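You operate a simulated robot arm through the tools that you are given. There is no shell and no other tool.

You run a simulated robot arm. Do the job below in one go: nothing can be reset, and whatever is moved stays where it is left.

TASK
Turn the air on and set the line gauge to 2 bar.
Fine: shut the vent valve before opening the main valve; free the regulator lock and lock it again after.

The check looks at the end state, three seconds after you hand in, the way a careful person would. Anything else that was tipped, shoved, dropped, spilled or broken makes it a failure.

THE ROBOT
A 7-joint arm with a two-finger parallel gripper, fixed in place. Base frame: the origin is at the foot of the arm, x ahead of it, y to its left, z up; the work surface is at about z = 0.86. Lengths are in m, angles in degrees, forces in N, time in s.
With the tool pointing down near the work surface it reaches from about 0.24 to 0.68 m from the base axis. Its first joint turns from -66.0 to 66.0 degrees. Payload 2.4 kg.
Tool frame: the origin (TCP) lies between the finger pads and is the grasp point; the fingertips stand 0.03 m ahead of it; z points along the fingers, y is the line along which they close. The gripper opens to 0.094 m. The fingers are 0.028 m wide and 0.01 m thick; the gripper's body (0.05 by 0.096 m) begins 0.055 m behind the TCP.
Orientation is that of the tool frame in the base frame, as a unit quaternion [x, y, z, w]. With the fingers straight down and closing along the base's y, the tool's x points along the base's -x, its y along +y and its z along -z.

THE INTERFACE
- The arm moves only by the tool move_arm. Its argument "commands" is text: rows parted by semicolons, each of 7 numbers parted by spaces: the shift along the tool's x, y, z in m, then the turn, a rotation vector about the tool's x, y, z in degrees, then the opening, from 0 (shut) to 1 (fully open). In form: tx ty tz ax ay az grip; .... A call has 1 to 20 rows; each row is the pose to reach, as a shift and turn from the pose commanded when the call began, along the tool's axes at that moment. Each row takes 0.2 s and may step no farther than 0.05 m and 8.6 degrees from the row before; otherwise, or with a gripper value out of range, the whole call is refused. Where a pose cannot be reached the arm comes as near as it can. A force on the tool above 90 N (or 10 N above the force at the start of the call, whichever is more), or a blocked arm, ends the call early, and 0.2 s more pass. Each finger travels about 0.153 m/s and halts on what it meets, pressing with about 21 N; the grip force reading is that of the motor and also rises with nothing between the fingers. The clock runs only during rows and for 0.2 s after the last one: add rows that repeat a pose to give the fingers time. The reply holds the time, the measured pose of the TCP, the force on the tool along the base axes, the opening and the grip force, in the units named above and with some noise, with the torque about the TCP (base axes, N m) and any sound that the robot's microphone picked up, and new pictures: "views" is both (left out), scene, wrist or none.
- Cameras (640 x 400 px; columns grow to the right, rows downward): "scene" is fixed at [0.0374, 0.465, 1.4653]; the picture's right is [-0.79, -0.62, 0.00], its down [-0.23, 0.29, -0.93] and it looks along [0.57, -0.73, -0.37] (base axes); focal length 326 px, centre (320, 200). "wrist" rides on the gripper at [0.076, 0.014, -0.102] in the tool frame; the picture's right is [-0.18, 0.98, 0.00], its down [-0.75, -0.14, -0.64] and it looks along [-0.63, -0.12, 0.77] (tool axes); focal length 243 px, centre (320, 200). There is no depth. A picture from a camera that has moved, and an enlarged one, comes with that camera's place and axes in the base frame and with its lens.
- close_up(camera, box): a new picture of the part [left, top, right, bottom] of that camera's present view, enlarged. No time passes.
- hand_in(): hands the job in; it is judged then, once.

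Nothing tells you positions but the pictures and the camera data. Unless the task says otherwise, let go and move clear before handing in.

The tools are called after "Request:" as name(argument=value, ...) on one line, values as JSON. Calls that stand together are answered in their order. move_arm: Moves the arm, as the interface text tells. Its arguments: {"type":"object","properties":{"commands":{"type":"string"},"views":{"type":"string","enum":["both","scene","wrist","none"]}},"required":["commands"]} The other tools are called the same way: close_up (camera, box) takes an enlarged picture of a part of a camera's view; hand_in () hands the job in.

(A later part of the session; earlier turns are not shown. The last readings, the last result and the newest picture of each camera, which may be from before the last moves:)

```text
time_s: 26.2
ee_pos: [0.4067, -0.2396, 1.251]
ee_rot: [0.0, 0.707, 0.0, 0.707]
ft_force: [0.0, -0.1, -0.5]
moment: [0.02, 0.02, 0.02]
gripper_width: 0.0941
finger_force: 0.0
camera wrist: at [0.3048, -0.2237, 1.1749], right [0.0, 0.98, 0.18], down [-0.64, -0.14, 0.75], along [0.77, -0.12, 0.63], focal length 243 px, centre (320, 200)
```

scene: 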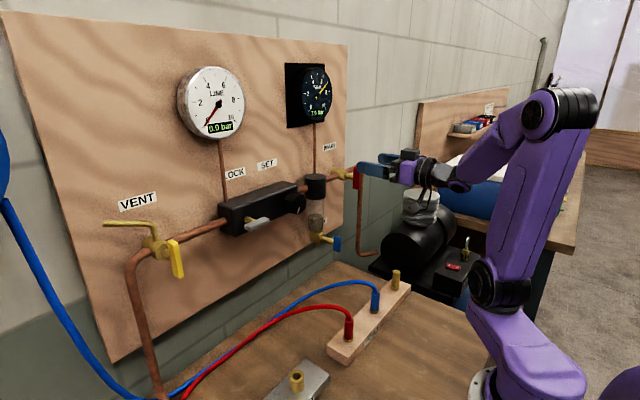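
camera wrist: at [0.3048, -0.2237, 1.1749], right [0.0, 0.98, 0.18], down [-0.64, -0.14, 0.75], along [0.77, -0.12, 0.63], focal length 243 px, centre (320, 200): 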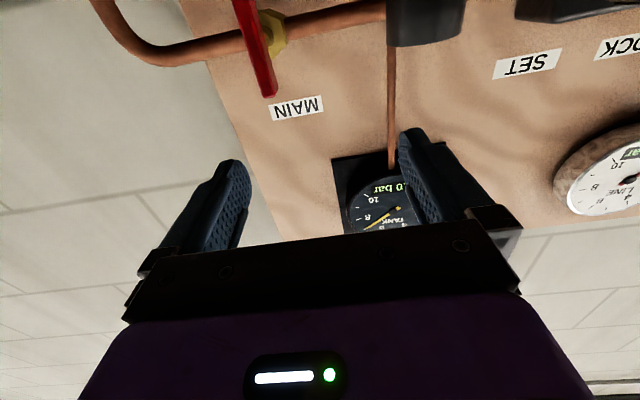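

That worked: the tool points at the board near the main valve. I'll lower in front of the red handle, staying back, to measure it.

Request:
move_arm(commands="0.03 -0.018 -0.01 0 0 0 1; 0.061 -0.036 -0.015 0 0 0 1; 0.061 -0.036 -0.015 0 0 0 1")

Request:
close_up(camera="wrist", box=[220, 20, 420, 180])

Request:
close_up(camera="scene", box=[290, 140, 450, 260])

```text
time_s: 27.0
ee_pos: [0.392, -0.2764, 1.1895]
ee_rot: [0.0, 0.707, 0.0, 0.707]
ft_force: [-0.9, 0.4, -0.5]
moment: [-0.01, -0.01, -0.02]
gripper_width: 0.0939
finger_force: 0.1
camera wrist: at [0.2893, -0.26, 1.1136], right [0.0, 0.98, 0.18], down [-0.64, -0.14, 0.75], along [0.77, -0.12, 0.63], focal length 243 px, centre (320, 200)
```

scene: 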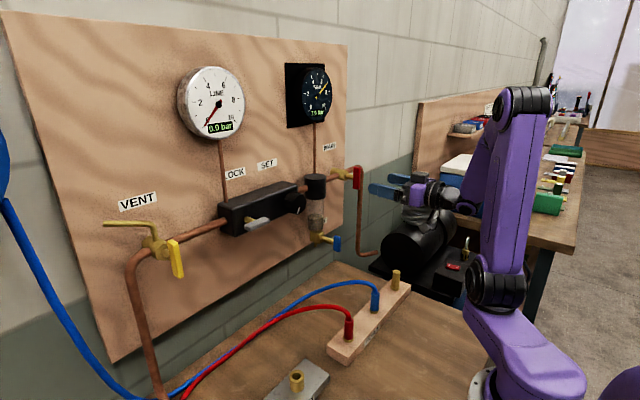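
wrist: 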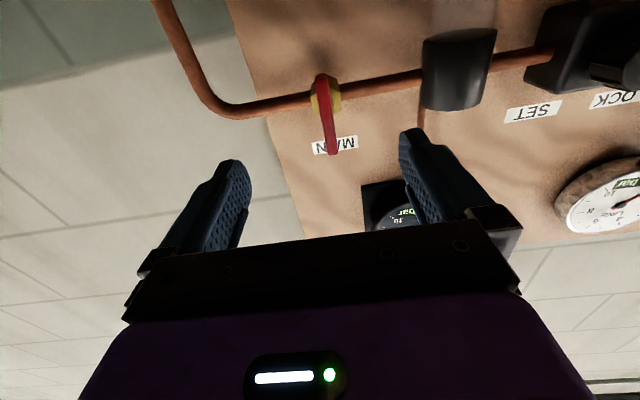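

```text
2.50 times, centred on (320, 100) of wrist
camera zoom: at [0.2893, -0.26, 1.1136], right [0.0, 0.98, 0.18], down [-0.64, -0.14, 0.75], along [0.77, -0.12, 0.63], focal length 606 px, centre (320, 450)
```

zoom: 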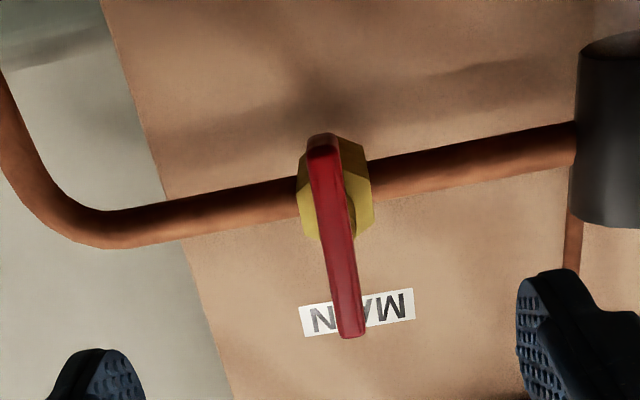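

```text
3.33 times, centred on (370, 200) of scene
camera zoom: at [0.0374, 0.465, 1.4653], right [-0.79, -0.62, 0.0], down [-0.23, 0.29, -0.93], along [0.57, -0.73, -0.37], focal length 1086 px, centre (153, 200)
```

zoom: 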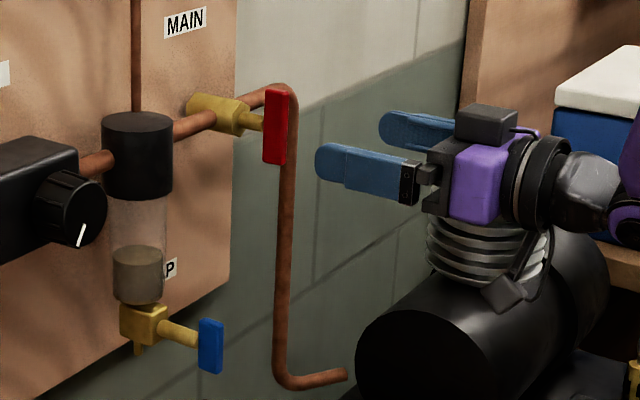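

The red handle is vertical, about 6.3 cm long, centred near (0.486, -0.268, 1.191). I'll shift 8 mm to +y and advance straight in with the gripper open.

Request:
move_arm(commands="0 0.008 0.02 0 0 0 1; 0 0.008 0.05 0 0 0 1; 0 0.008 0.07 0 0 0 1; 0 0.008 0.083 0 0 0 1; 0 0.008 0.083 0 0 0 1")

Request:
close_up(camera="wrist", box=[220, 80, 420, 240])

```text
time_s: 28.2
ee_pos: [0.4736, -0.2693, 1.188]
ee_rot: [0.0, 0.707, 0.0, 0.707]
ft_force: [-0.6, 0.3, 0.5]
moment: [0.0, -0.02, 0.03]
gripper_width: 0.0939
finger_force: 0.1
camera wrist: at [0.3725, -0.2527, 1.1132], right [0.0, 0.98, 0.18], down [-0.64, -0.14, 0.75], along [0.77, -0.12, 0.63], focal length 243 px, centre (320, 200)
```

scene: 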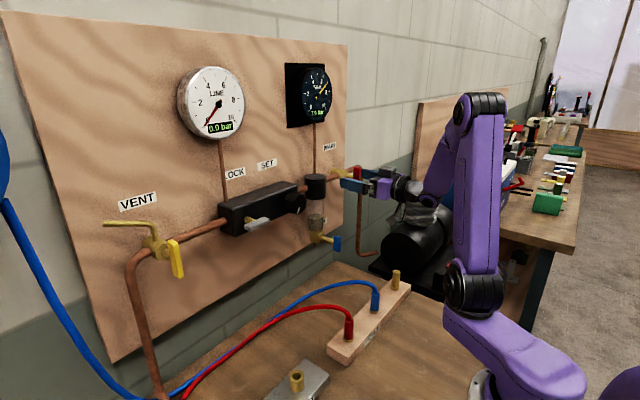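
wrist: 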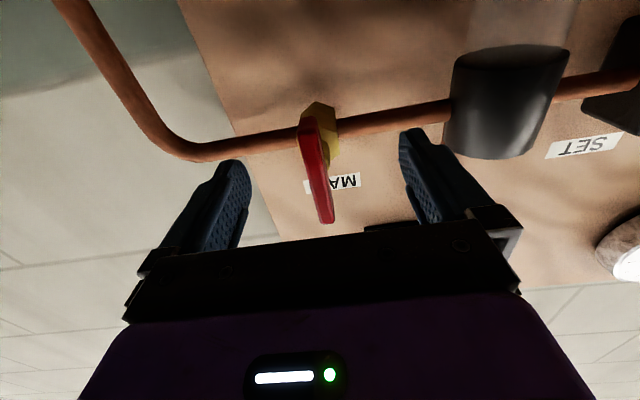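

```text
2.50 times, centred on (320, 160) of wrist
camera zoom: at [0.3725, -0.2527, 1.1132], right [0.0, 0.98, 0.18], down [-0.64, -0.14, 0.75], along [0.77, -0.12, 0.63], focal length 606 px, centre (320, 300)
```

zoom: 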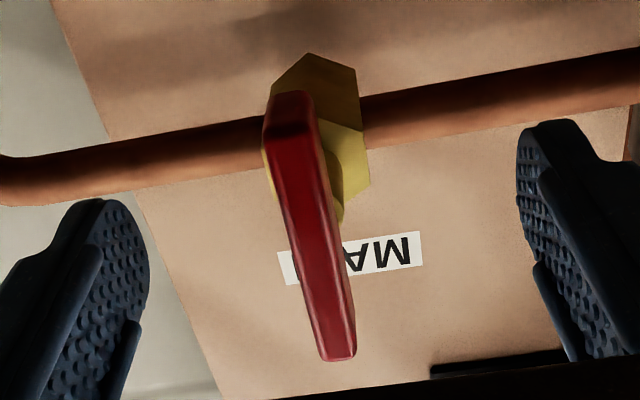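

The handle is centred between the fingers. Closing on it now and reading the forces.

Request:
move_arm(commands="0 0 0 0 0 0 0.6; 0 0 0 0 0 0 0.3; 0 0 0 0 0 0 0; 0 0 0 0 0 0 0; 0 0 0 0 0 0 0", views="wrist")

```text
time_s: 29.4
ee_pos: [0.4749, -0.2712, 1.1882]
ee_rot: [0.001, 0.707, -0.001, 0.707]
ft_force: [3.0, -9.5, 1.8]
moment: [0.05, 0.55, 0.23]
gripper_width: 0.0136
finger_force: 44.8
camera wrist: at [0.3722, -0.2535, 1.1132], right [0.0, 0.98, 0.18], down [-0.64, -0.14, 0.75], along [0.77, -0.12, 0.63], focal length 243 px, centre (320, 200)
```

wrist: 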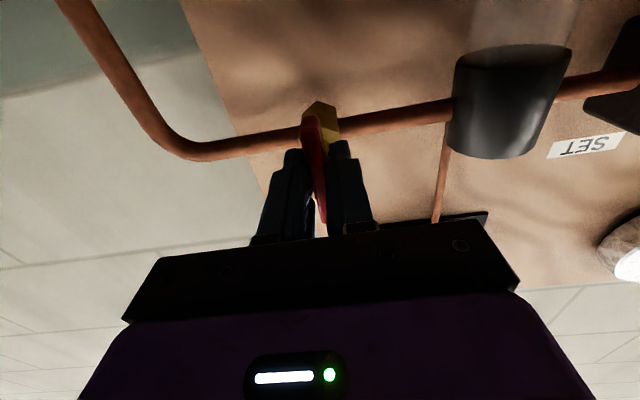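

The grip is good with small forces. I'll try a small counter-clockwise turn (opening, the reverse of the direction that shut the vent).

Request:
move_arm(commands="0 -0.001 0 0 0 -4 0; 0 -0.001 0 0 0 -8 0; 0 -0.001 0 0 0 -12 0; 0 -0.001 0 0 0 -12 0", views="wrist")

```text
time_s: 30.4
ee_pos: [0.475, -0.2704, 1.1906]
ee_rot: [-0.073, 0.704, -0.074, 0.703]
ft_force: [-3.6, -9.7, -6.1]
moment: [0.0, -0.73, 0.09]
gripper_width: 0.0137
finger_force: 45.1
camera wrist: at [0.372, -0.2701, 1.112], right [0.0, 1.0, -0.02], down [-0.64, 0.02, 0.77], along [0.77, 0.01, 0.64], focal length 243 px, centre (320, 200)
```

wrist: 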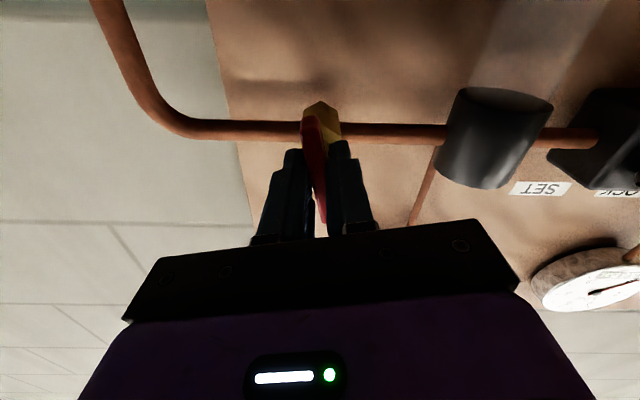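

It turns freely. Continuing counter-clockwise towards 90°.

Request:
move_arm(commands="0 0 0 0 0 -8 0; 0 0 0 0 0 -16 0; 0 0 0 0 0 -24 0; 0 0 0 0 0 -32 0; 0 0 0 0 0 -40 0; 0 0 0 0 0 -48 0; 0 0 0 0 0 -56 0; 0 0 0 0 0 -64 0")

```text
time_s: 31.1
ee_pos: [0.4906, -0.2694, 1.1909]
ee_rot: [-0.189, 0.678, -0.153, 0.694]
ft_force: [-56.0, 25.5, 7.1]
moment: [-0.23, -1.3, -2.44]
gripper_width: 0.0159
finger_force: 45.2
stopped in row 3: the force on the tool passed its limit at 133 N (the readings are from after the stop); the commanded pose is now the measured one
camera wrist: at [0.391, -0.296, 1.1174], right [-0.05, 0.95, -0.3], down [-0.66, 0.19, 0.73], along [0.75, 0.23, 0.62], focal length 243 px, centre (320, 200)
```

scene: 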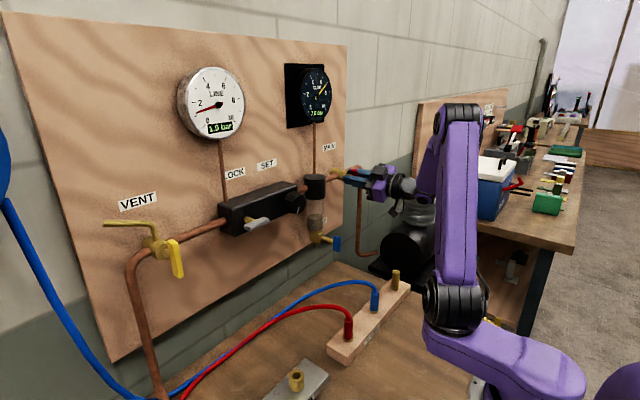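
wrist: 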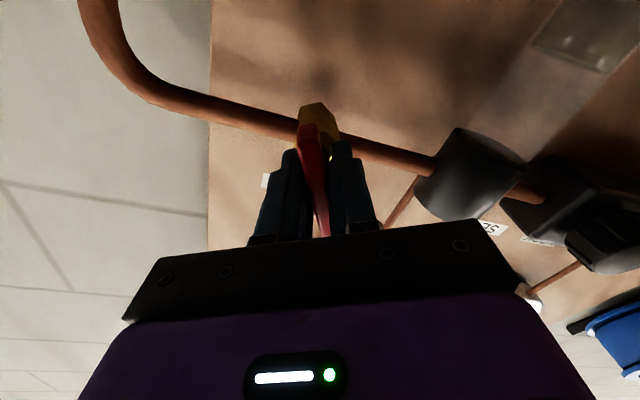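

The force limit tripped about 28° into the turn: the arm lurched about 1.5 cm forward, so it apparently met a joint limit. The gauge already shows some pressure. I'll look closely before relieving the load.

Request:
close_up(camera="scene", box=[290, 130, 450, 230])

Request:
close_up(camera="scene", box=[170, 60, 250, 140])

Request:
close_up(camera="wrist", box=[240, 80, 400, 240])

```text
4.00 times, centred on (370, 180) of scene
camera zoom: at [0.0351, 0.466, 1.465], right [-0.79, -0.62, 0.0], down [-0.23, 0.29, -0.93], along [0.58, -0.73, -0.37], focal length 1304 px, centre (120, 280)
```

zoom: 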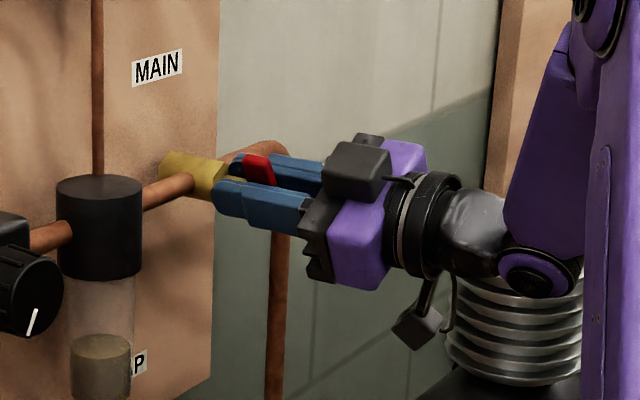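

```text
5.00 times, centred on (210, 100) of scene
camera zoom: at [0.0351, 0.466, 1.465], right [-0.79, -0.62, 0.0], down [-0.23, 0.29, -0.93], along [0.58, -0.73, -0.37], focal length 1630 px, centre (870, 700)
```

zoom: 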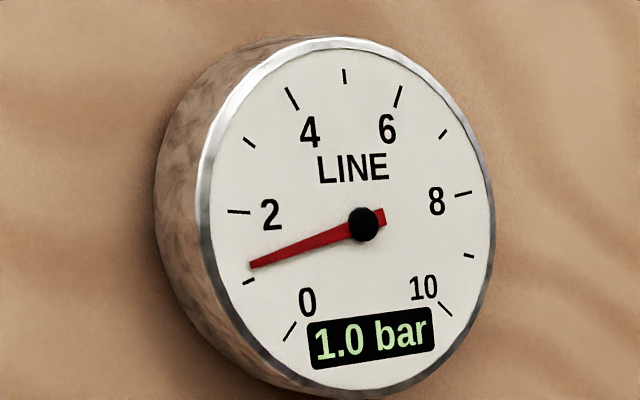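

```text
2.50 times, centred on (320, 160) of wrist
camera zoom: at [0.391, -0.296, 1.1174], right [-0.05, 0.95, -0.3], down [-0.66, 0.19, 0.73], along [0.75, 0.23, 0.62], focal length 606 px, centre (320, 300)
```

zoom: 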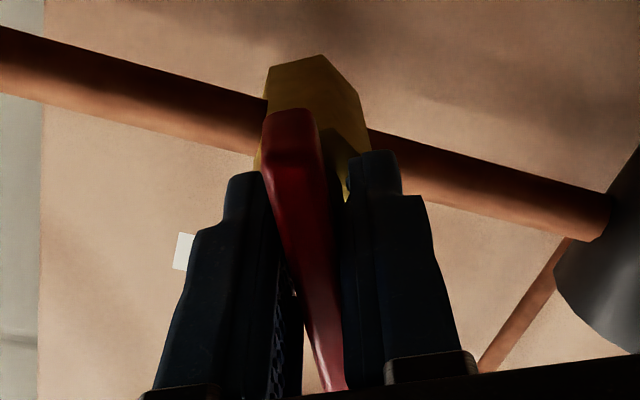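

The line already reads 1.0 bar with the main valve partly open, and nothing looks damaged. I'll open the fingers and back straight out to relieve the load.

Request:
move_arm(commands="0 0 0 0 0 0 0.3; 0 0 0 0 0 0 0.8; 0 0 -0.005 0 0 0 1; 0 0 -0.015 0 0 0 1; 0 0 -0.04 0 0 0 1; 0 0 -0.07 0 0 0 1; 0 0 -0.09 0 0 0 1; 0 0 -0.09 0 0 0 1")

Request:
close_up(camera="scene", box=[290, 130, 450, 230])

Request:
close_up(camera="scene", box=[170, 60, 250, 140])

```text
time_s: 31.6
ee_pos: [0.4904, -0.2606, 1.1872]
ee_rot: [-0.196, 0.679, -0.143, 0.692]
ft_force: [-70.7, 42.4, -1.4]
moment: [0.03, 0.08, -0.29]
gripper_width: 0.0374
finger_force: 0.0
stopped in row 2: the force on the tool passed its limit at 100 N (the readings are from after the stop); the commanded pose is now the measured one
camera wrist: at [0.3898, -0.2897, 1.1137], right [-0.08, 0.95, -0.29], down [-0.66, 0.17, 0.73], along [0.75, 0.25, 0.61], focal length 243 px, centre (320, 200)
```

scene: 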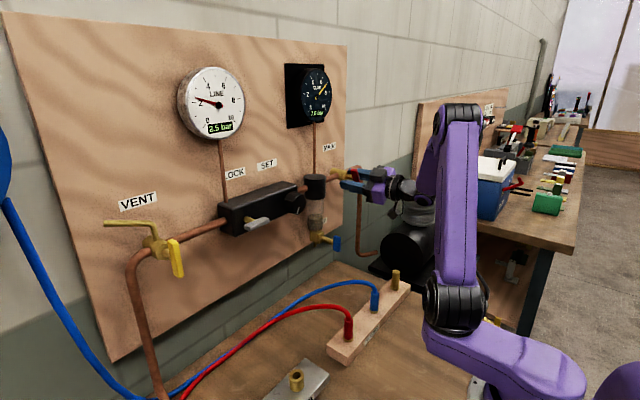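
wrist: 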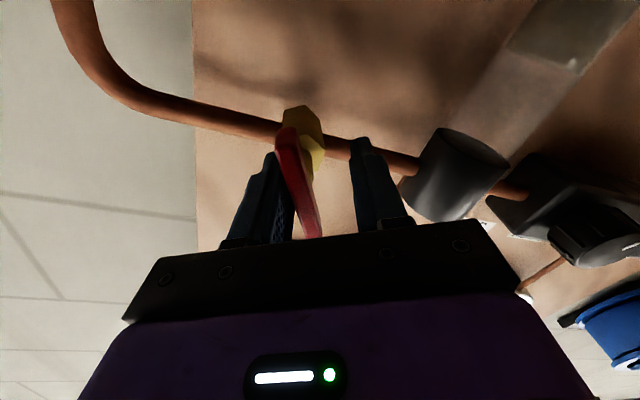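

```text
4.00 times, centred on (370, 180) of scene
camera zoom: at [0.0348, 0.4665, 1.4648], right [-0.79, -0.62, 0.0], down [-0.23, 0.29, -0.93], along [0.58, -0.73, -0.37], focal length 1304 px, centre (120, 280)
```

zoom: 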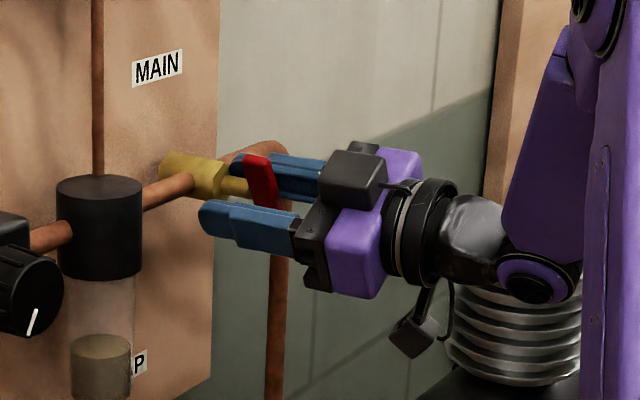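

```text
5.00 times, centred on (210, 100) of scene
camera zoom: at [0.0348, 0.4665, 1.4648], right [-0.79, -0.62, 0.0], down [-0.23, 0.29, -0.93], along [0.58, -0.73, -0.37], focal length 1630 px, centre (870, 700)
```

zoom: 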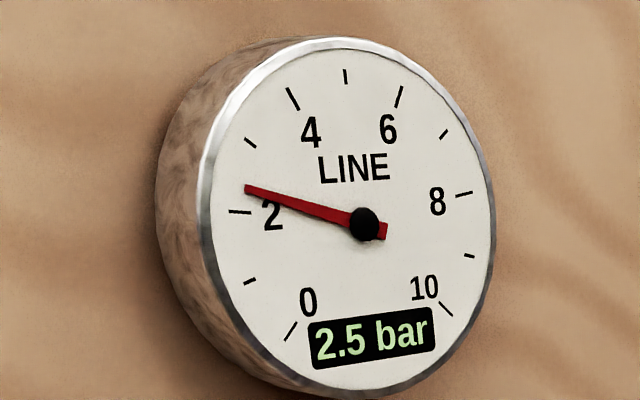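

The fingers are loose around the handle but the tool still presses on the valve body, and the line has climbed to 2.5 bar. I'll pull back right away with the opening held.

Request:
move_arm(commands="0 0.004 -0.02 0 0 0 0.4; 0 0.006 -0.04 0 0 0 0.5; 0 0.006 -0.07 0 0 0 0.6; 0 0.006 -0.09 0 0 0 0.6")

```text
time_s: 32.6
ee_pos: [0.4019, -0.2664, 1.1864]
ee_rot: [-0.193, 0.68, -0.15, 0.691]
ft_force: [0.3, 0.2, 0.4]
moment: [-0.02, -0.04, 0.01]
gripper_width: 0.0565
finger_force: 0.0
camera wrist: at [0.3024, -0.2943, 1.1125], right [-0.06, 0.95, -0.3], down [-0.66, 0.19, 0.73], along [0.75, 0.24, 0.61], focal length 243 px, centre (320, 200)
```

scene: 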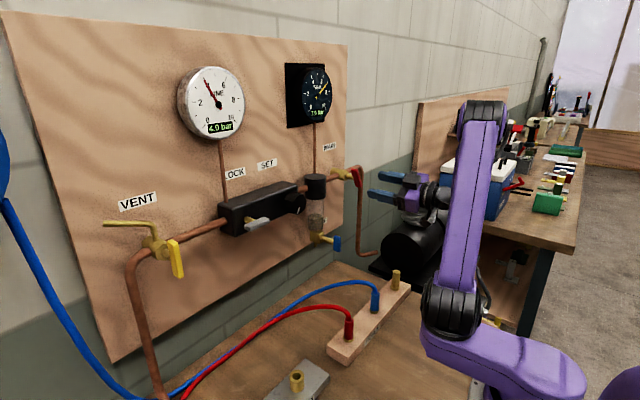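
wrist: 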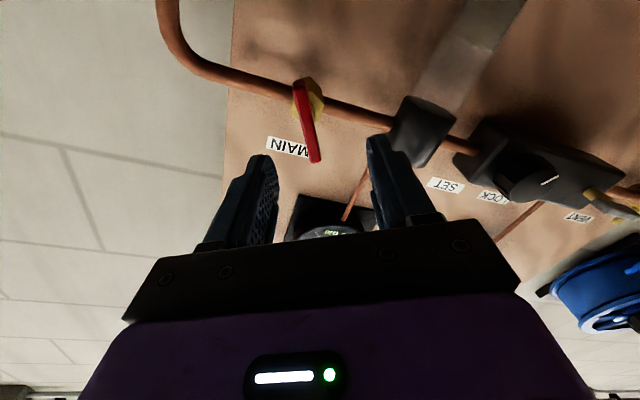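

I'm free and clear, with zero load. The line gauge reads around 4 bar; let me look at the valve, gauges and regulator.

Request:
close_up(camera="scene", box=[290, 130, 450, 230])

Request:
close_up(camera="scene", box=[170, 60, 250, 140])

Request:
close_up(camera="wrist", box=[220, 40, 420, 200])

Request:
close_up(camera="scene", box=[200, 150, 360, 260])

```text
4.00 times, centred on (370, 180) of scene
camera zoom: at [0.0374, 0.465, 1.4653], right [-0.79, -0.62, 0.0], down [-0.23, 0.29, -0.93], along [0.57, -0.73, -0.37], focal length 1304 px, centre (120, 280)
```

zoom: 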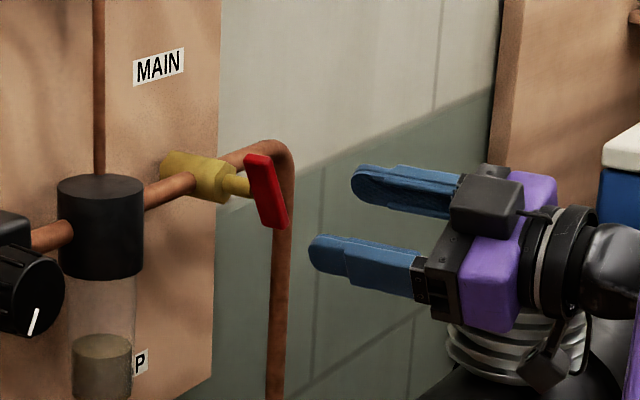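

```text
5.00 times, centred on (210, 100) of scene
camera zoom: at [0.0374, 0.465, 1.4653], right [-0.79, -0.62, 0.0], down [-0.23, 0.29, -0.93], along [0.57, -0.73, -0.37], focal length 1630 px, centre (870, 700)
```

zoom: 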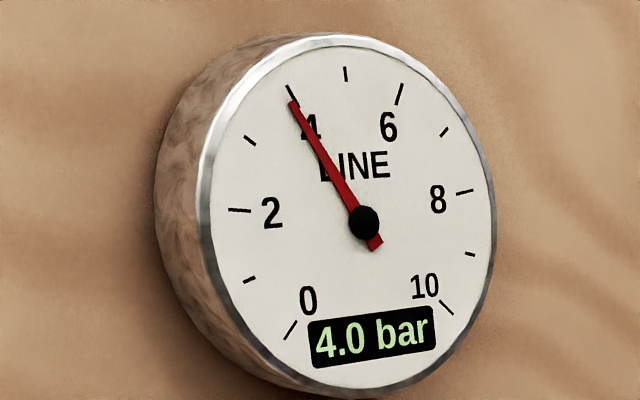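

```text
2.50 times, centred on (320, 120) of wrist
camera zoom: at [0.3024, -0.2943, 1.1125], right [-0.06, 0.95, -0.3], down [-0.66, 0.19, 0.73], along [0.75, 0.24, 0.61], focal length 606 px, centre (320, 400)
```

zoom: 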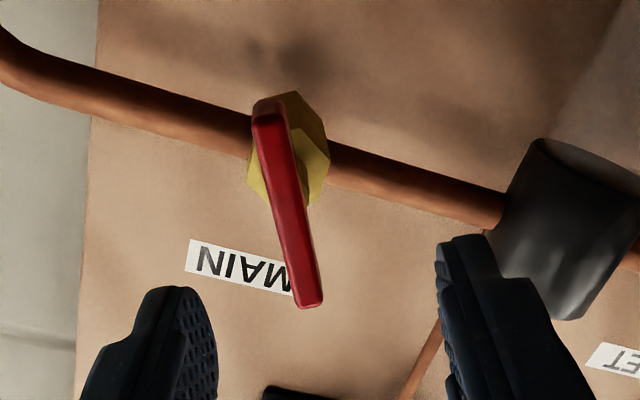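

```text
3.64 times, centred on (280, 205) of scene
camera zoom: at [0.0374, 0.465, 1.4653], right [-0.79, -0.62, 0.0], down [-0.23, 0.29, -0.93], along [0.57, -0.73, -0.37], focal length 1185 px, centre (466, 182)
```

zoom: 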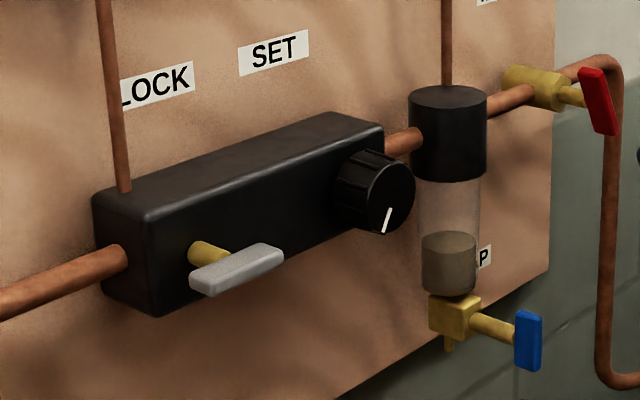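

The main handle is now about 28° from vertical and the line has settled around 4.0 bar. I'll square the tool up again in free space, then test whether the arm can roll on to -90° here without anything in the fingers.

Request:
move_arm(commands="-0.001 -0.003 -0.005 1.6 0.85 0 0.6; -0.0015 -0.005 -0.01 3.2 1.7 0 0.6; -0.0015 -0.005 -0.01 3.2 1.7 0 0.6", views="none")

```text
time_s: 33.4
ee_pos: [0.395, -0.2718, 1.1903]
ee_rot: [-0.172, 0.686, -0.169, 0.687]
ft_force: [0.4, -0.7, -0.6]
moment: [-0.01, 0.0, 0.02]
gripper_width: 0.0565
finger_force: 0.0
```

Request:
move_arm(commands="0 0 0 0 0 -8 0.6; 0 0 0 0 0 -16 0.6; 0 0 0 0 0 -24 0.6; 0 0 0 0 0 -32 0.6; 0 0 0 0 0 -40 0.6; 0 0 0 0 0 -48 0.6; 0 0 0 0 0 -56 0.6; 0 0 0 0 0 -62 0.6; 0 0 0 0 0 -62 0.6")

```text
time_s: 35.4
ee_pos: [0.4834, -0.385, 1.2094]
ee_rot: [0.501, -0.499, 0.499, -0.501]
ft_force: [0.1, -0.3, 1.3]
moment: [-0.01, 0.01, -0.01]
gripper_width: 0.0566
finger_force: 0.1
out of reach, approached as far as the arm can: row 2, 3, 4, 5, 6, 7, 8, 9
camera wrist: at [0.3816, -0.4595, 1.195], right [0.0, 0.18, -0.98], down [-0.64, 0.75, 0.14], along [0.77, 0.63, 0.12], focal length 243 px, centre (320, 200)
```

scene: 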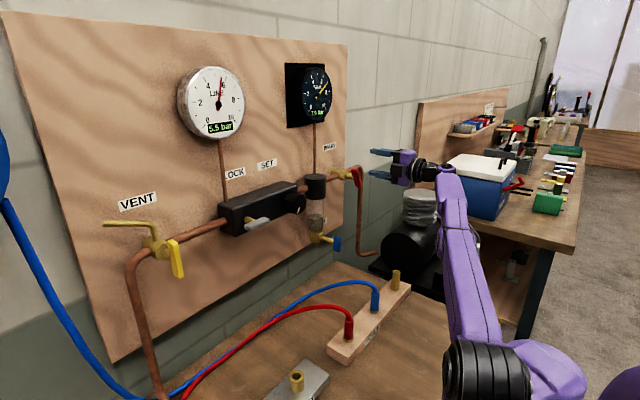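
wrist: 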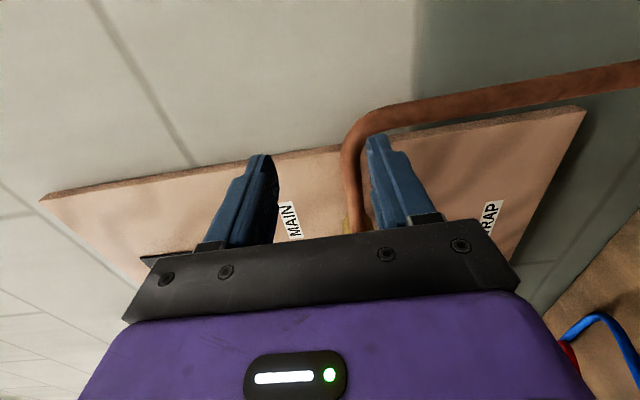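

The arm cannot roll that way here (it drifted aside, clear of everything), so turning further by grasping won't work. I'll return to zero roll at a safe distance, close the fingers, and finish opening the main valve by pushing the handle's upper end round towards +y and down.

Request:
move_arm(commands="0 0 -0.03 0 0 8 0.6; 0 0 -0.06 0 0 16 0.6; -0.02 0 -0.08 0 0 24 0.5; -0.04 0 -0.085 0 0 32 0.4; -0.06 0 -0.085 0 0 40 0.3; -0.08 0 -0.085 0 0 48 0.2; -0.09 0 -0.085 0 0 56 0.1; -0.1 0 -0.085 0 0 64 0; -0.1 -0.005 -0.085 0 0 72 0; -0.1 -0.01 -0.085 0 0 80 0; -0.1 -0.01 -0.085 0 0 88 0; -0.1 -0.01 -0.085 0 0 90 0; -0.1 -0.01 -0.085 0 0 90 0")

Request:
close_up(camera="scene", box=[170, 60, 250, 140])

```text
time_s: 38.4
ee_pos: [0.4146, -0.3285, 1.4102]
ee_rot: [-0.223, 0.595, -0.222, 0.74]
ft_force: [0.5, -0.6, 0.6]
moment: [0.0, 0.01, -0.03]
gripper_width: 0.0
finger_force: 21.0
out of reach, approached as far as the arm can: row 1, 2, 3, 4, 5, 6, 7, 8, 9, 10, 11, 12
stopped in row 13: the arm was blocked; the commanded pose is now the measured one
camera wrist: at [0.3301, -0.3679, 1.3212], right [0.03, 0.9, -0.44], down [-0.78, 0.29, 0.55], along [0.62, 0.33, 0.71], focal length 243 px, centre (320, 200)
```

scene: 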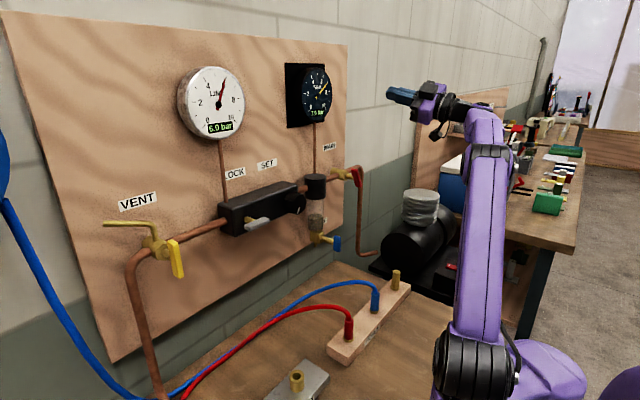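
wrist: 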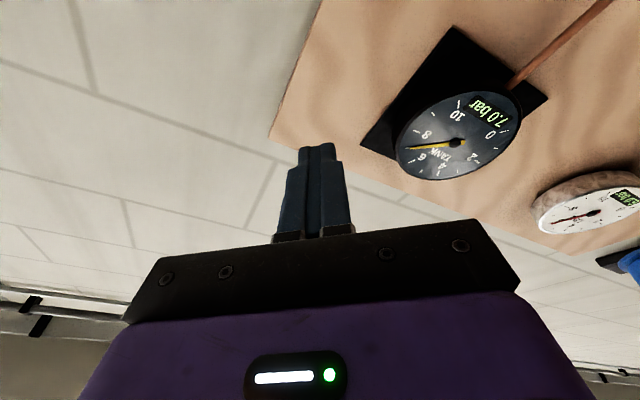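

```text
5.00 times, centred on (210, 100) of scene
camera zoom: at [0.0374, 0.465, 1.4653], right [-0.79, -0.62, 0.0], down [-0.23, 0.29, -0.93], along [0.57, -0.73, -0.37], focal length 1630 px, centre (870, 700)
```

zoom: 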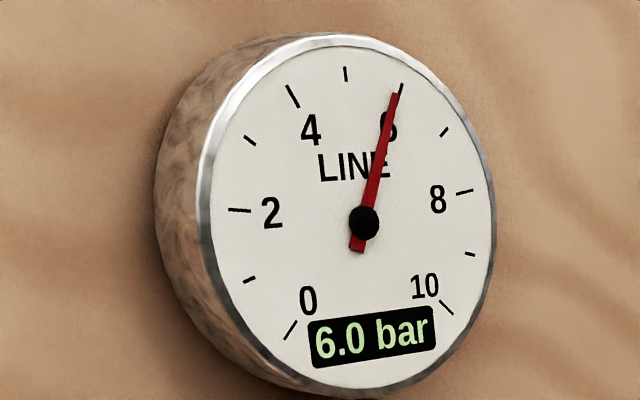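

The arm folded itself into an awkward pose above the board's edge, touching nothing. The line is at 6 bar, so the regulator must come down later. I'll reset by swinging the tool back to pointing down, which worked well before.

Request:
move_arm(commands="0.0003 0.0083 -0.0049 -2.27 7.58 2.285 0; 0.0007 0.0166 -0.0098 -4.54 15.16 4.57 0; 0.001 0.025 -0.0148 -6.81 22.74 6.855 0; 0.0014 0.0333 -0.0197 -9.08 30.32 9.14 0; 0.0017 0.0416 -0.0246 -11.35 37.9 11.425 0; 0.002 0.0499 -0.0295 -13.62 45.48 13.71 0; 0.0024 0.0582 -0.0344 -15.89 53.06 15.995 0; 0.0027 0.0666 -0.0394 -18.16 60.64 18.28 0; 0.0031 0.0749 -0.0443 -20.43 68.22 20.565 0; 0.0034 0.0832 -0.0492 -22.7 75.8 22.85 0; 0.0037 0.0915 -0.0541 -24.97 83.38 25.135 0; 0.0041 0.0998 -0.059 -27.24 90.96 27.42 0; 0.0044 0.1082 -0.064 -29.5 98.5 29.7 0; 0.0044 0.1082 -0.064 -29.5 98.5 29.7 0")

```text
time_s: 41.4
ee_pos: [0.36, -0.2475, 1.3295]
ee_rot: [-0.001, 1.0, 0.0, 0.0]
ft_force: [0.5, -0.3, -0.6]
moment: [0.0, 0.01, 0.02]
gripper_width: 0.0
finger_force: 21.1
camera wrist: at [0.2835, -0.2321, 1.4321], right [0.18, 0.98, 0.0], down [0.75, -0.14, 0.64], along [0.63, -0.12, -0.77], focal length 243 px, centre (320, 200)
```

scene: 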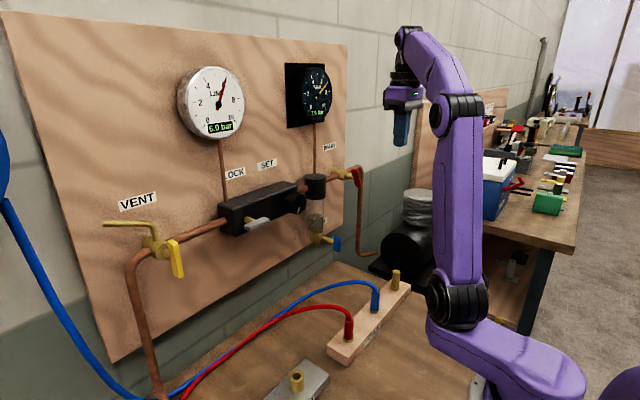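
wrist: 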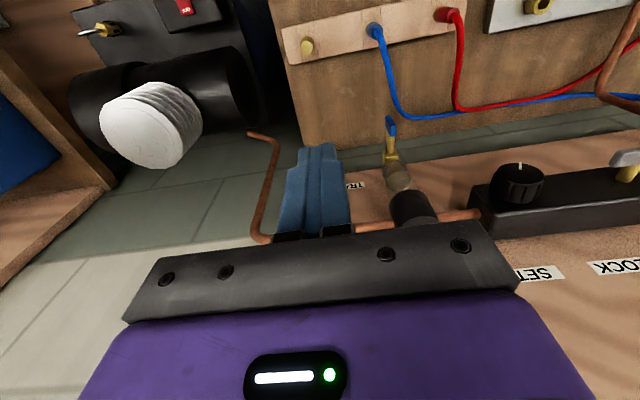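

Recovered: tool down, line steady at 6.0 bar, tank 7.0. With the tool pointing down I can simply press down on the handle's upper end, which leans to +y, to swing it to horizontal; I'll first position the closed fingers above it.

Request:
move_arm(commands="-0.03 0.0015 0 0 0 0 0; -0.065 0.0015 0 0 0 0 0; -0.1 0.0015 0.005 0 0 0 0; -0.128 0.0015 0.015 0 0 0 0; -0.128 0.0015 0.025 0 0 0 0; -0.128 0.0015 0.025 0 0 0 0")

Request:
close_up(camera="scene", box=[290, 90, 450, 230])

Request:
close_up(camera="wrist", box=[220, 80, 420, 240])

```text
time_s: 42.8
ee_pos: [0.4688, -0.2432, 1.3043]
ee_rot: [-0.001, 1.0, -0.001, 0.0]
ft_force: [0.3, 0.4, 0.5]
moment: [-0.02, -0.01, 0.02]
gripper_width: 0.0
finger_force: 21.1
out of reach, approached as far as the arm can: row 2, 3, 4, 5, 6
camera wrist: at [0.3933, -0.228, 1.4061], right [0.18, 0.98, 0.0], down [0.75, -0.14, 0.64], along [0.63, -0.12, -0.77], focal length 243 px, centre (320, 200)
```

scene: 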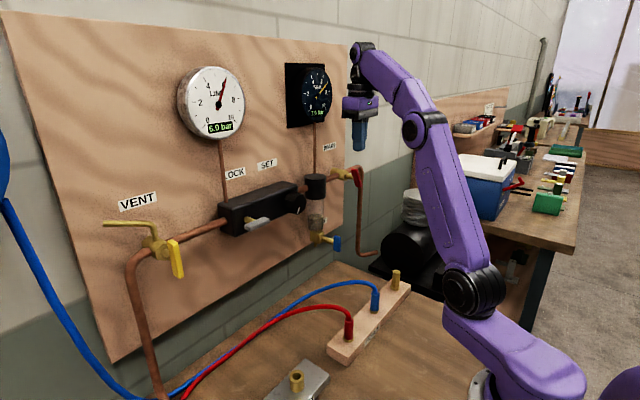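
wrist: 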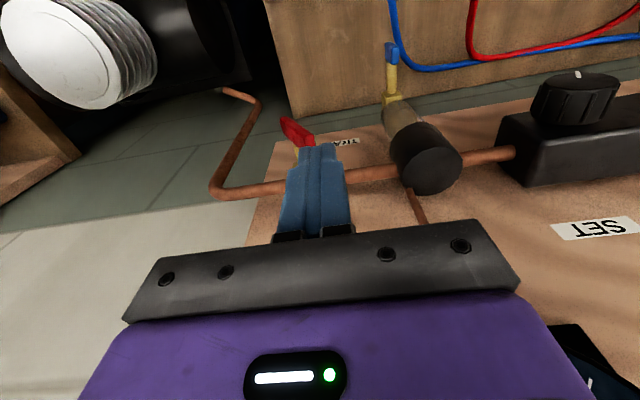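

```text
2.86 times, centred on (370, 160) of scene
camera zoom: at [0.0374, 0.465, 1.4653], right [-0.79, -0.62, 0.0], down [-0.23, 0.29, -0.93], along [0.57, -0.73, -0.37], focal length 931 px, centre (177, 314)
```

zoom: 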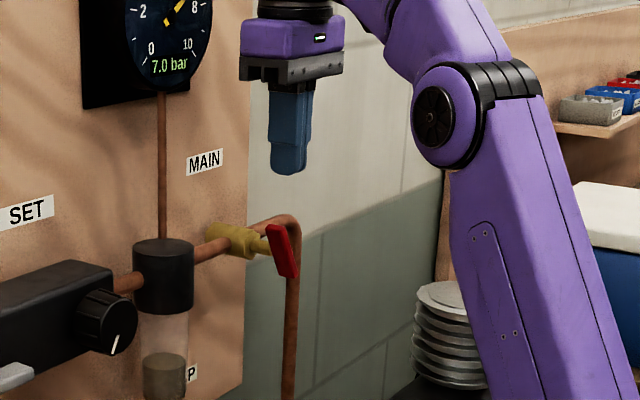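

```text
2.50 times, centred on (320, 160) of wrist
camera zoom: at [0.3933, -0.228, 1.4061], right [0.18, 0.98, 0.0], down [0.75, -0.14, 0.64], along [0.63, -0.12, -0.77], focal length 606 px, centre (320, 300)
```

zoom: 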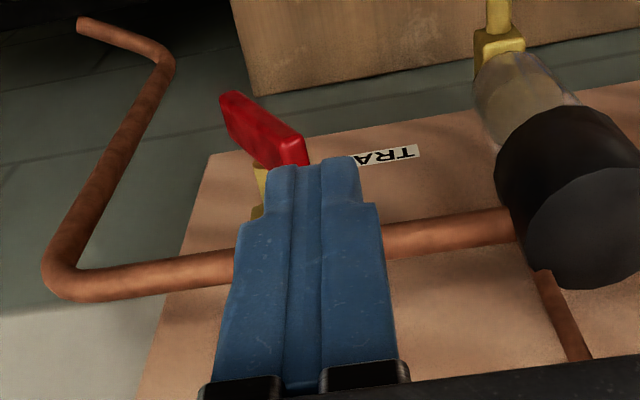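

The straight-down reach ends just short of the handle's plane, so I'll tilt the tool 30° towards the board and hover with the fingertips about 3 cm above the handle's upper end.

Request:
move_arm(commands="0 -0.001 0 0 -7.5 0 0; -0.003 -0.002 0.005 0 -15 0 0; -0.006 -0.0028 0.015 0 -22.5 0 0; -0.0092 -0.0028 0.024 0 -30 0 0; -0.0092 -0.0028 0.024 0 -30 0 0")

Request:
close_up(camera="scene", box=[310, 110, 430, 200])

Request:
close_up(camera="wrist", box=[220, 80, 420, 240])

```text
time_s: 44.0
ee_pos: [0.4793, -0.2464, 1.2796]
ee_rot: [0.0, 0.965, -0.001, 0.261]
ft_force: [-0.5, -0.3, 0.0]
moment: [-0.02, 0.0, -0.05]
gripper_width: 0.0
finger_force: 21.3
camera wrist: at [0.3621, -0.2307, 1.33], right [0.16, 0.98, 0.09], down [0.33, -0.14, 0.93], along [0.93, -0.12, -0.35], focal length 243 px, centre (320, 200)
```

scene: 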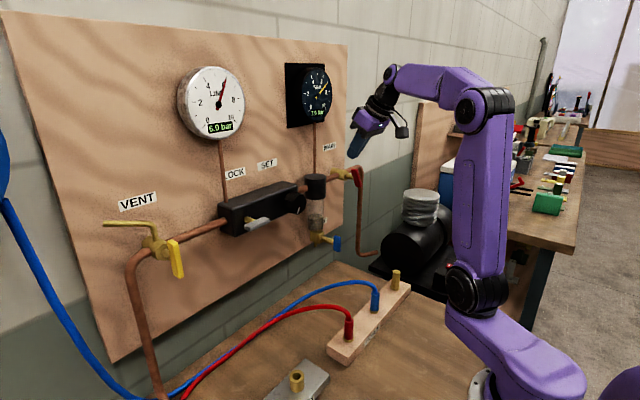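
wrist: 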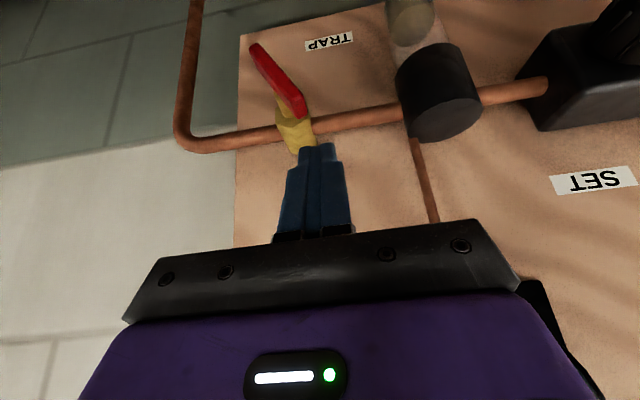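

```text
4.44 times, centred on (370, 155) of scene
camera zoom: at [0.0374, 0.465, 1.4653], right [-0.79, -0.62, 0.0], down [-0.23, 0.29, -0.93], along [0.57, -0.73, -0.37], focal length 1449 px, centre (98, 400)
```

zoom: 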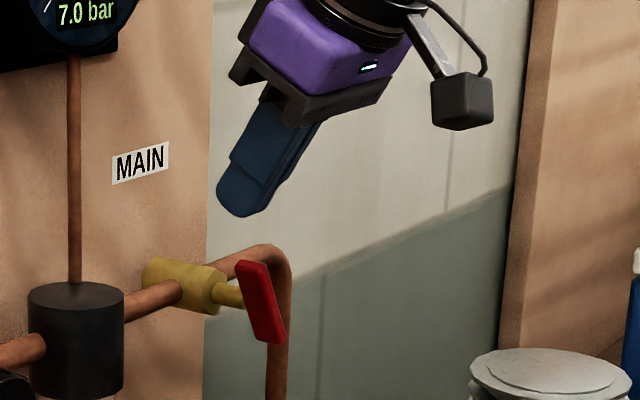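

```text
2.50 times, centred on (320, 160) of wrist
camera zoom: at [0.3621, -0.2307, 1.33], right [0.16, 0.98, 0.09], down [0.33, -0.14, 0.93], along [0.93, -0.12, -0.35], focal length 606 px, centre (320, 300)
```

zoom: 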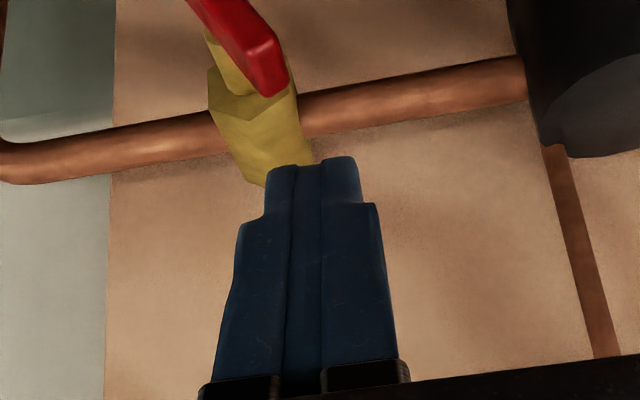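

The fingertips are right above the handle's upper end, which leans about 27° to +y. I'll press down slowly and watch the force.

Request:
move_arm(commands="0.0051 0 0.0086 0 0 0 0; 0.0101 0 0.0173 0 0 0 0; 0.0151 0 0.0259 0 0 0 0; 0.0177 0 0.0302 0 0 0 0; 0.0202 0 0.0345 0 0 0 0")

Request:
close_up(camera="scene", box=[310, 130, 430, 210])

Request:
close_up(camera="wrist", box=[220, 80, 420, 240])

```text
time_s: 45.2
ee_pos: [0.479, -0.2376, 1.2429]
ee_rot: [-0.007, 0.965, 0.005, 0.261]
ft_force: [-23.8, 44.8, 36.9]
moment: [1.14, 0.64, -0.03]
gripper_width: 0.0
finger_force: 21.3
camera wrist: at [0.3618, -0.2229, 1.293], right [0.14, 0.98, 0.1], down [0.33, -0.14, 0.93], along [0.93, -0.1, -0.35], focal length 243 px, centre (320, 200)
```

scene: 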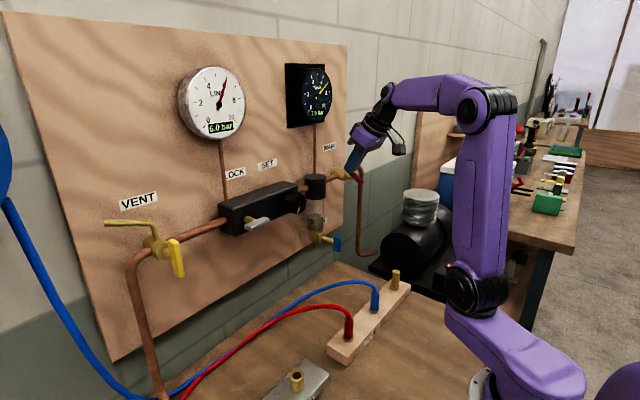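
wrist: 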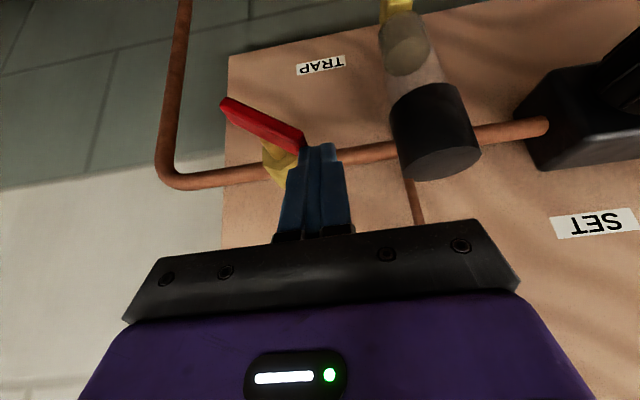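

```text
5.00 times, centred on (370, 170) of scene
camera zoom: at [0.0358, 0.467, 1.4646], right [-0.79, -0.62, 0.0], down [-0.23, 0.29, -0.93], along [0.57, -0.73, -0.37], focal length 1630 px, centre (70, 350)
```

zoom: 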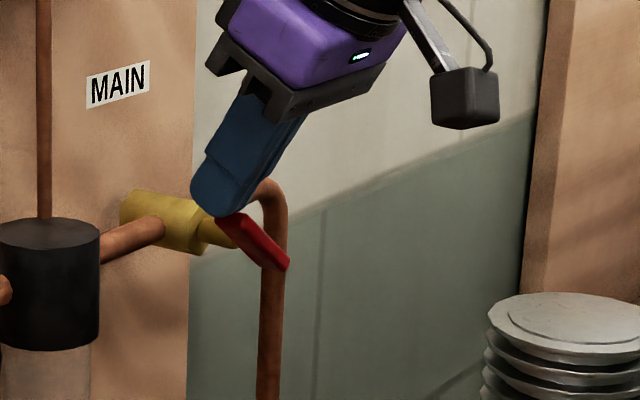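

```text
2.50 times, centred on (320, 160) of wrist
camera zoom: at [0.3618, -0.2229, 1.293], right [0.14, 0.98, 0.1], down [0.33, -0.14, 0.93], along [0.93, -0.1, -0.35], focal length 606 px, centre (320, 300)
```

zoom: 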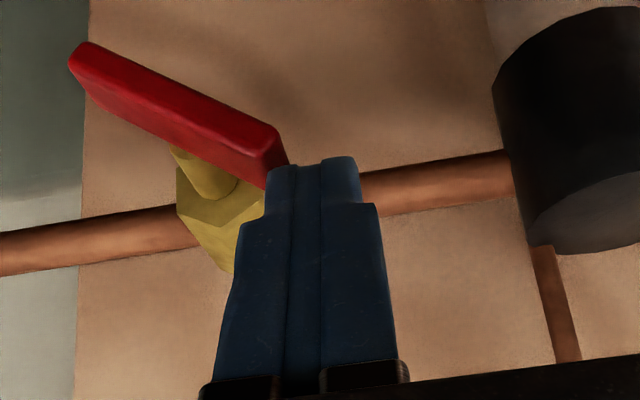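

The handle swung on to roughly 50° and the fingertips are now sliding off its end. I'll lift, shift 12 mm to -y so they bear on the handle's upper side, and press down again.

Request:
move_arm(commands="-0.0111 0 -0.019 0 0 0 0; -0.0111 -0.0116 -0.019 0 0 0 0; -0.0111 -0.0116 -0.019 0 0 0 0; -0.005 -0.0116 -0.0086 0 0 0 0; 0 -0.0116 0 0 0 0 0; 0.003 -0.0116 0.0052 0 0 0 0; 0.0061 -0.0116 0.0104 0 0 0 0")

Request:
close_up(camera="scene", box=[310, 130, 430, 210])

Request:
close_up(camera="wrist", box=[220, 80, 420, 240])

```text
time_s: 46.5
ee_pos: [0.4801, -0.2584, 1.2539]
ee_rot: [-0.003, 0.961, -0.01, 0.277]
ft_force: [-5.6, 1.7, 11.2]
moment: [0.02, 0.1, -0.04]
gripper_width: 0.0
finger_force: 20.9
stopped in row 6: the force on the tool passed its limit at 95 N (the readings are from after the stop); the commanded pose is now the measured one
camera wrist: at [0.3614, -0.2414, 1.3], right [0.15, 0.98, 0.08], down [0.3, -0.12, 0.95], along [0.94, -0.12, -0.31], focal length 243 px, centre (320, 200)
```

scene: 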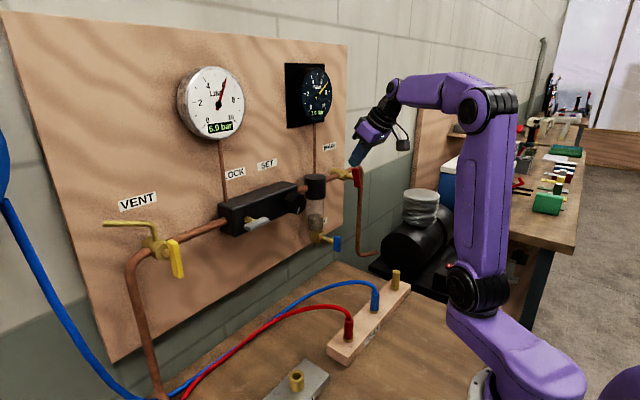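
wrist: 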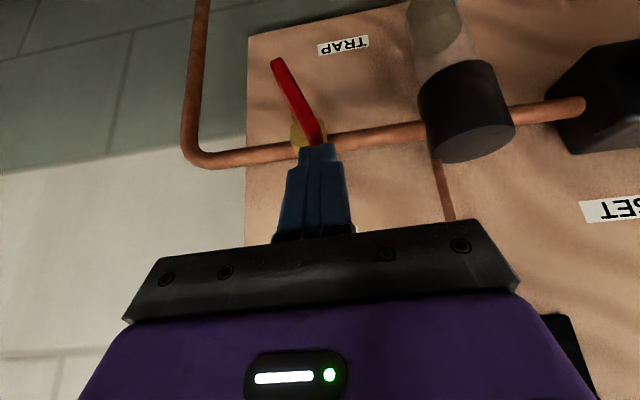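

```text
5.00 times, centred on (370, 170) of scene
camera zoom: at [0.037, 0.4651, 1.4652], right [-0.79, -0.62, 0.0], down [-0.23, 0.29, -0.93], along [0.57, -0.73, -0.37], focal length 1630 px, centre (70, 350)
```

zoom: 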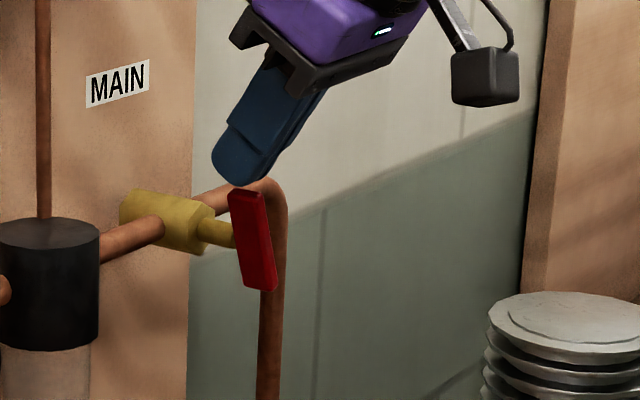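

```text
2.50 times, centred on (320, 160) of wrist
camera zoom: at [0.3614, -0.2414, 1.3], right [0.15, 0.98, 0.08], down [0.3, -0.12, 0.95], along [0.94, -0.12, -0.31], focal length 606 px, centre (320, 300)
```

zoom: 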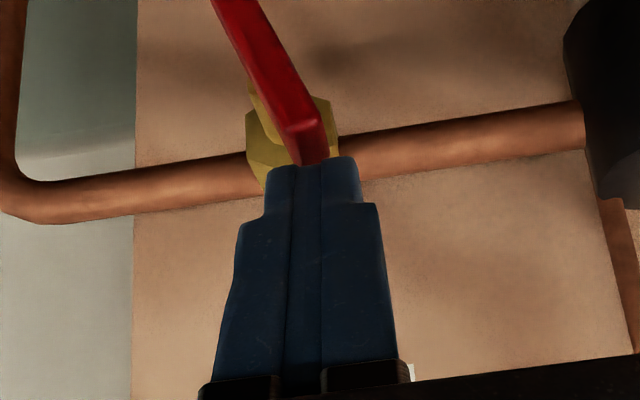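

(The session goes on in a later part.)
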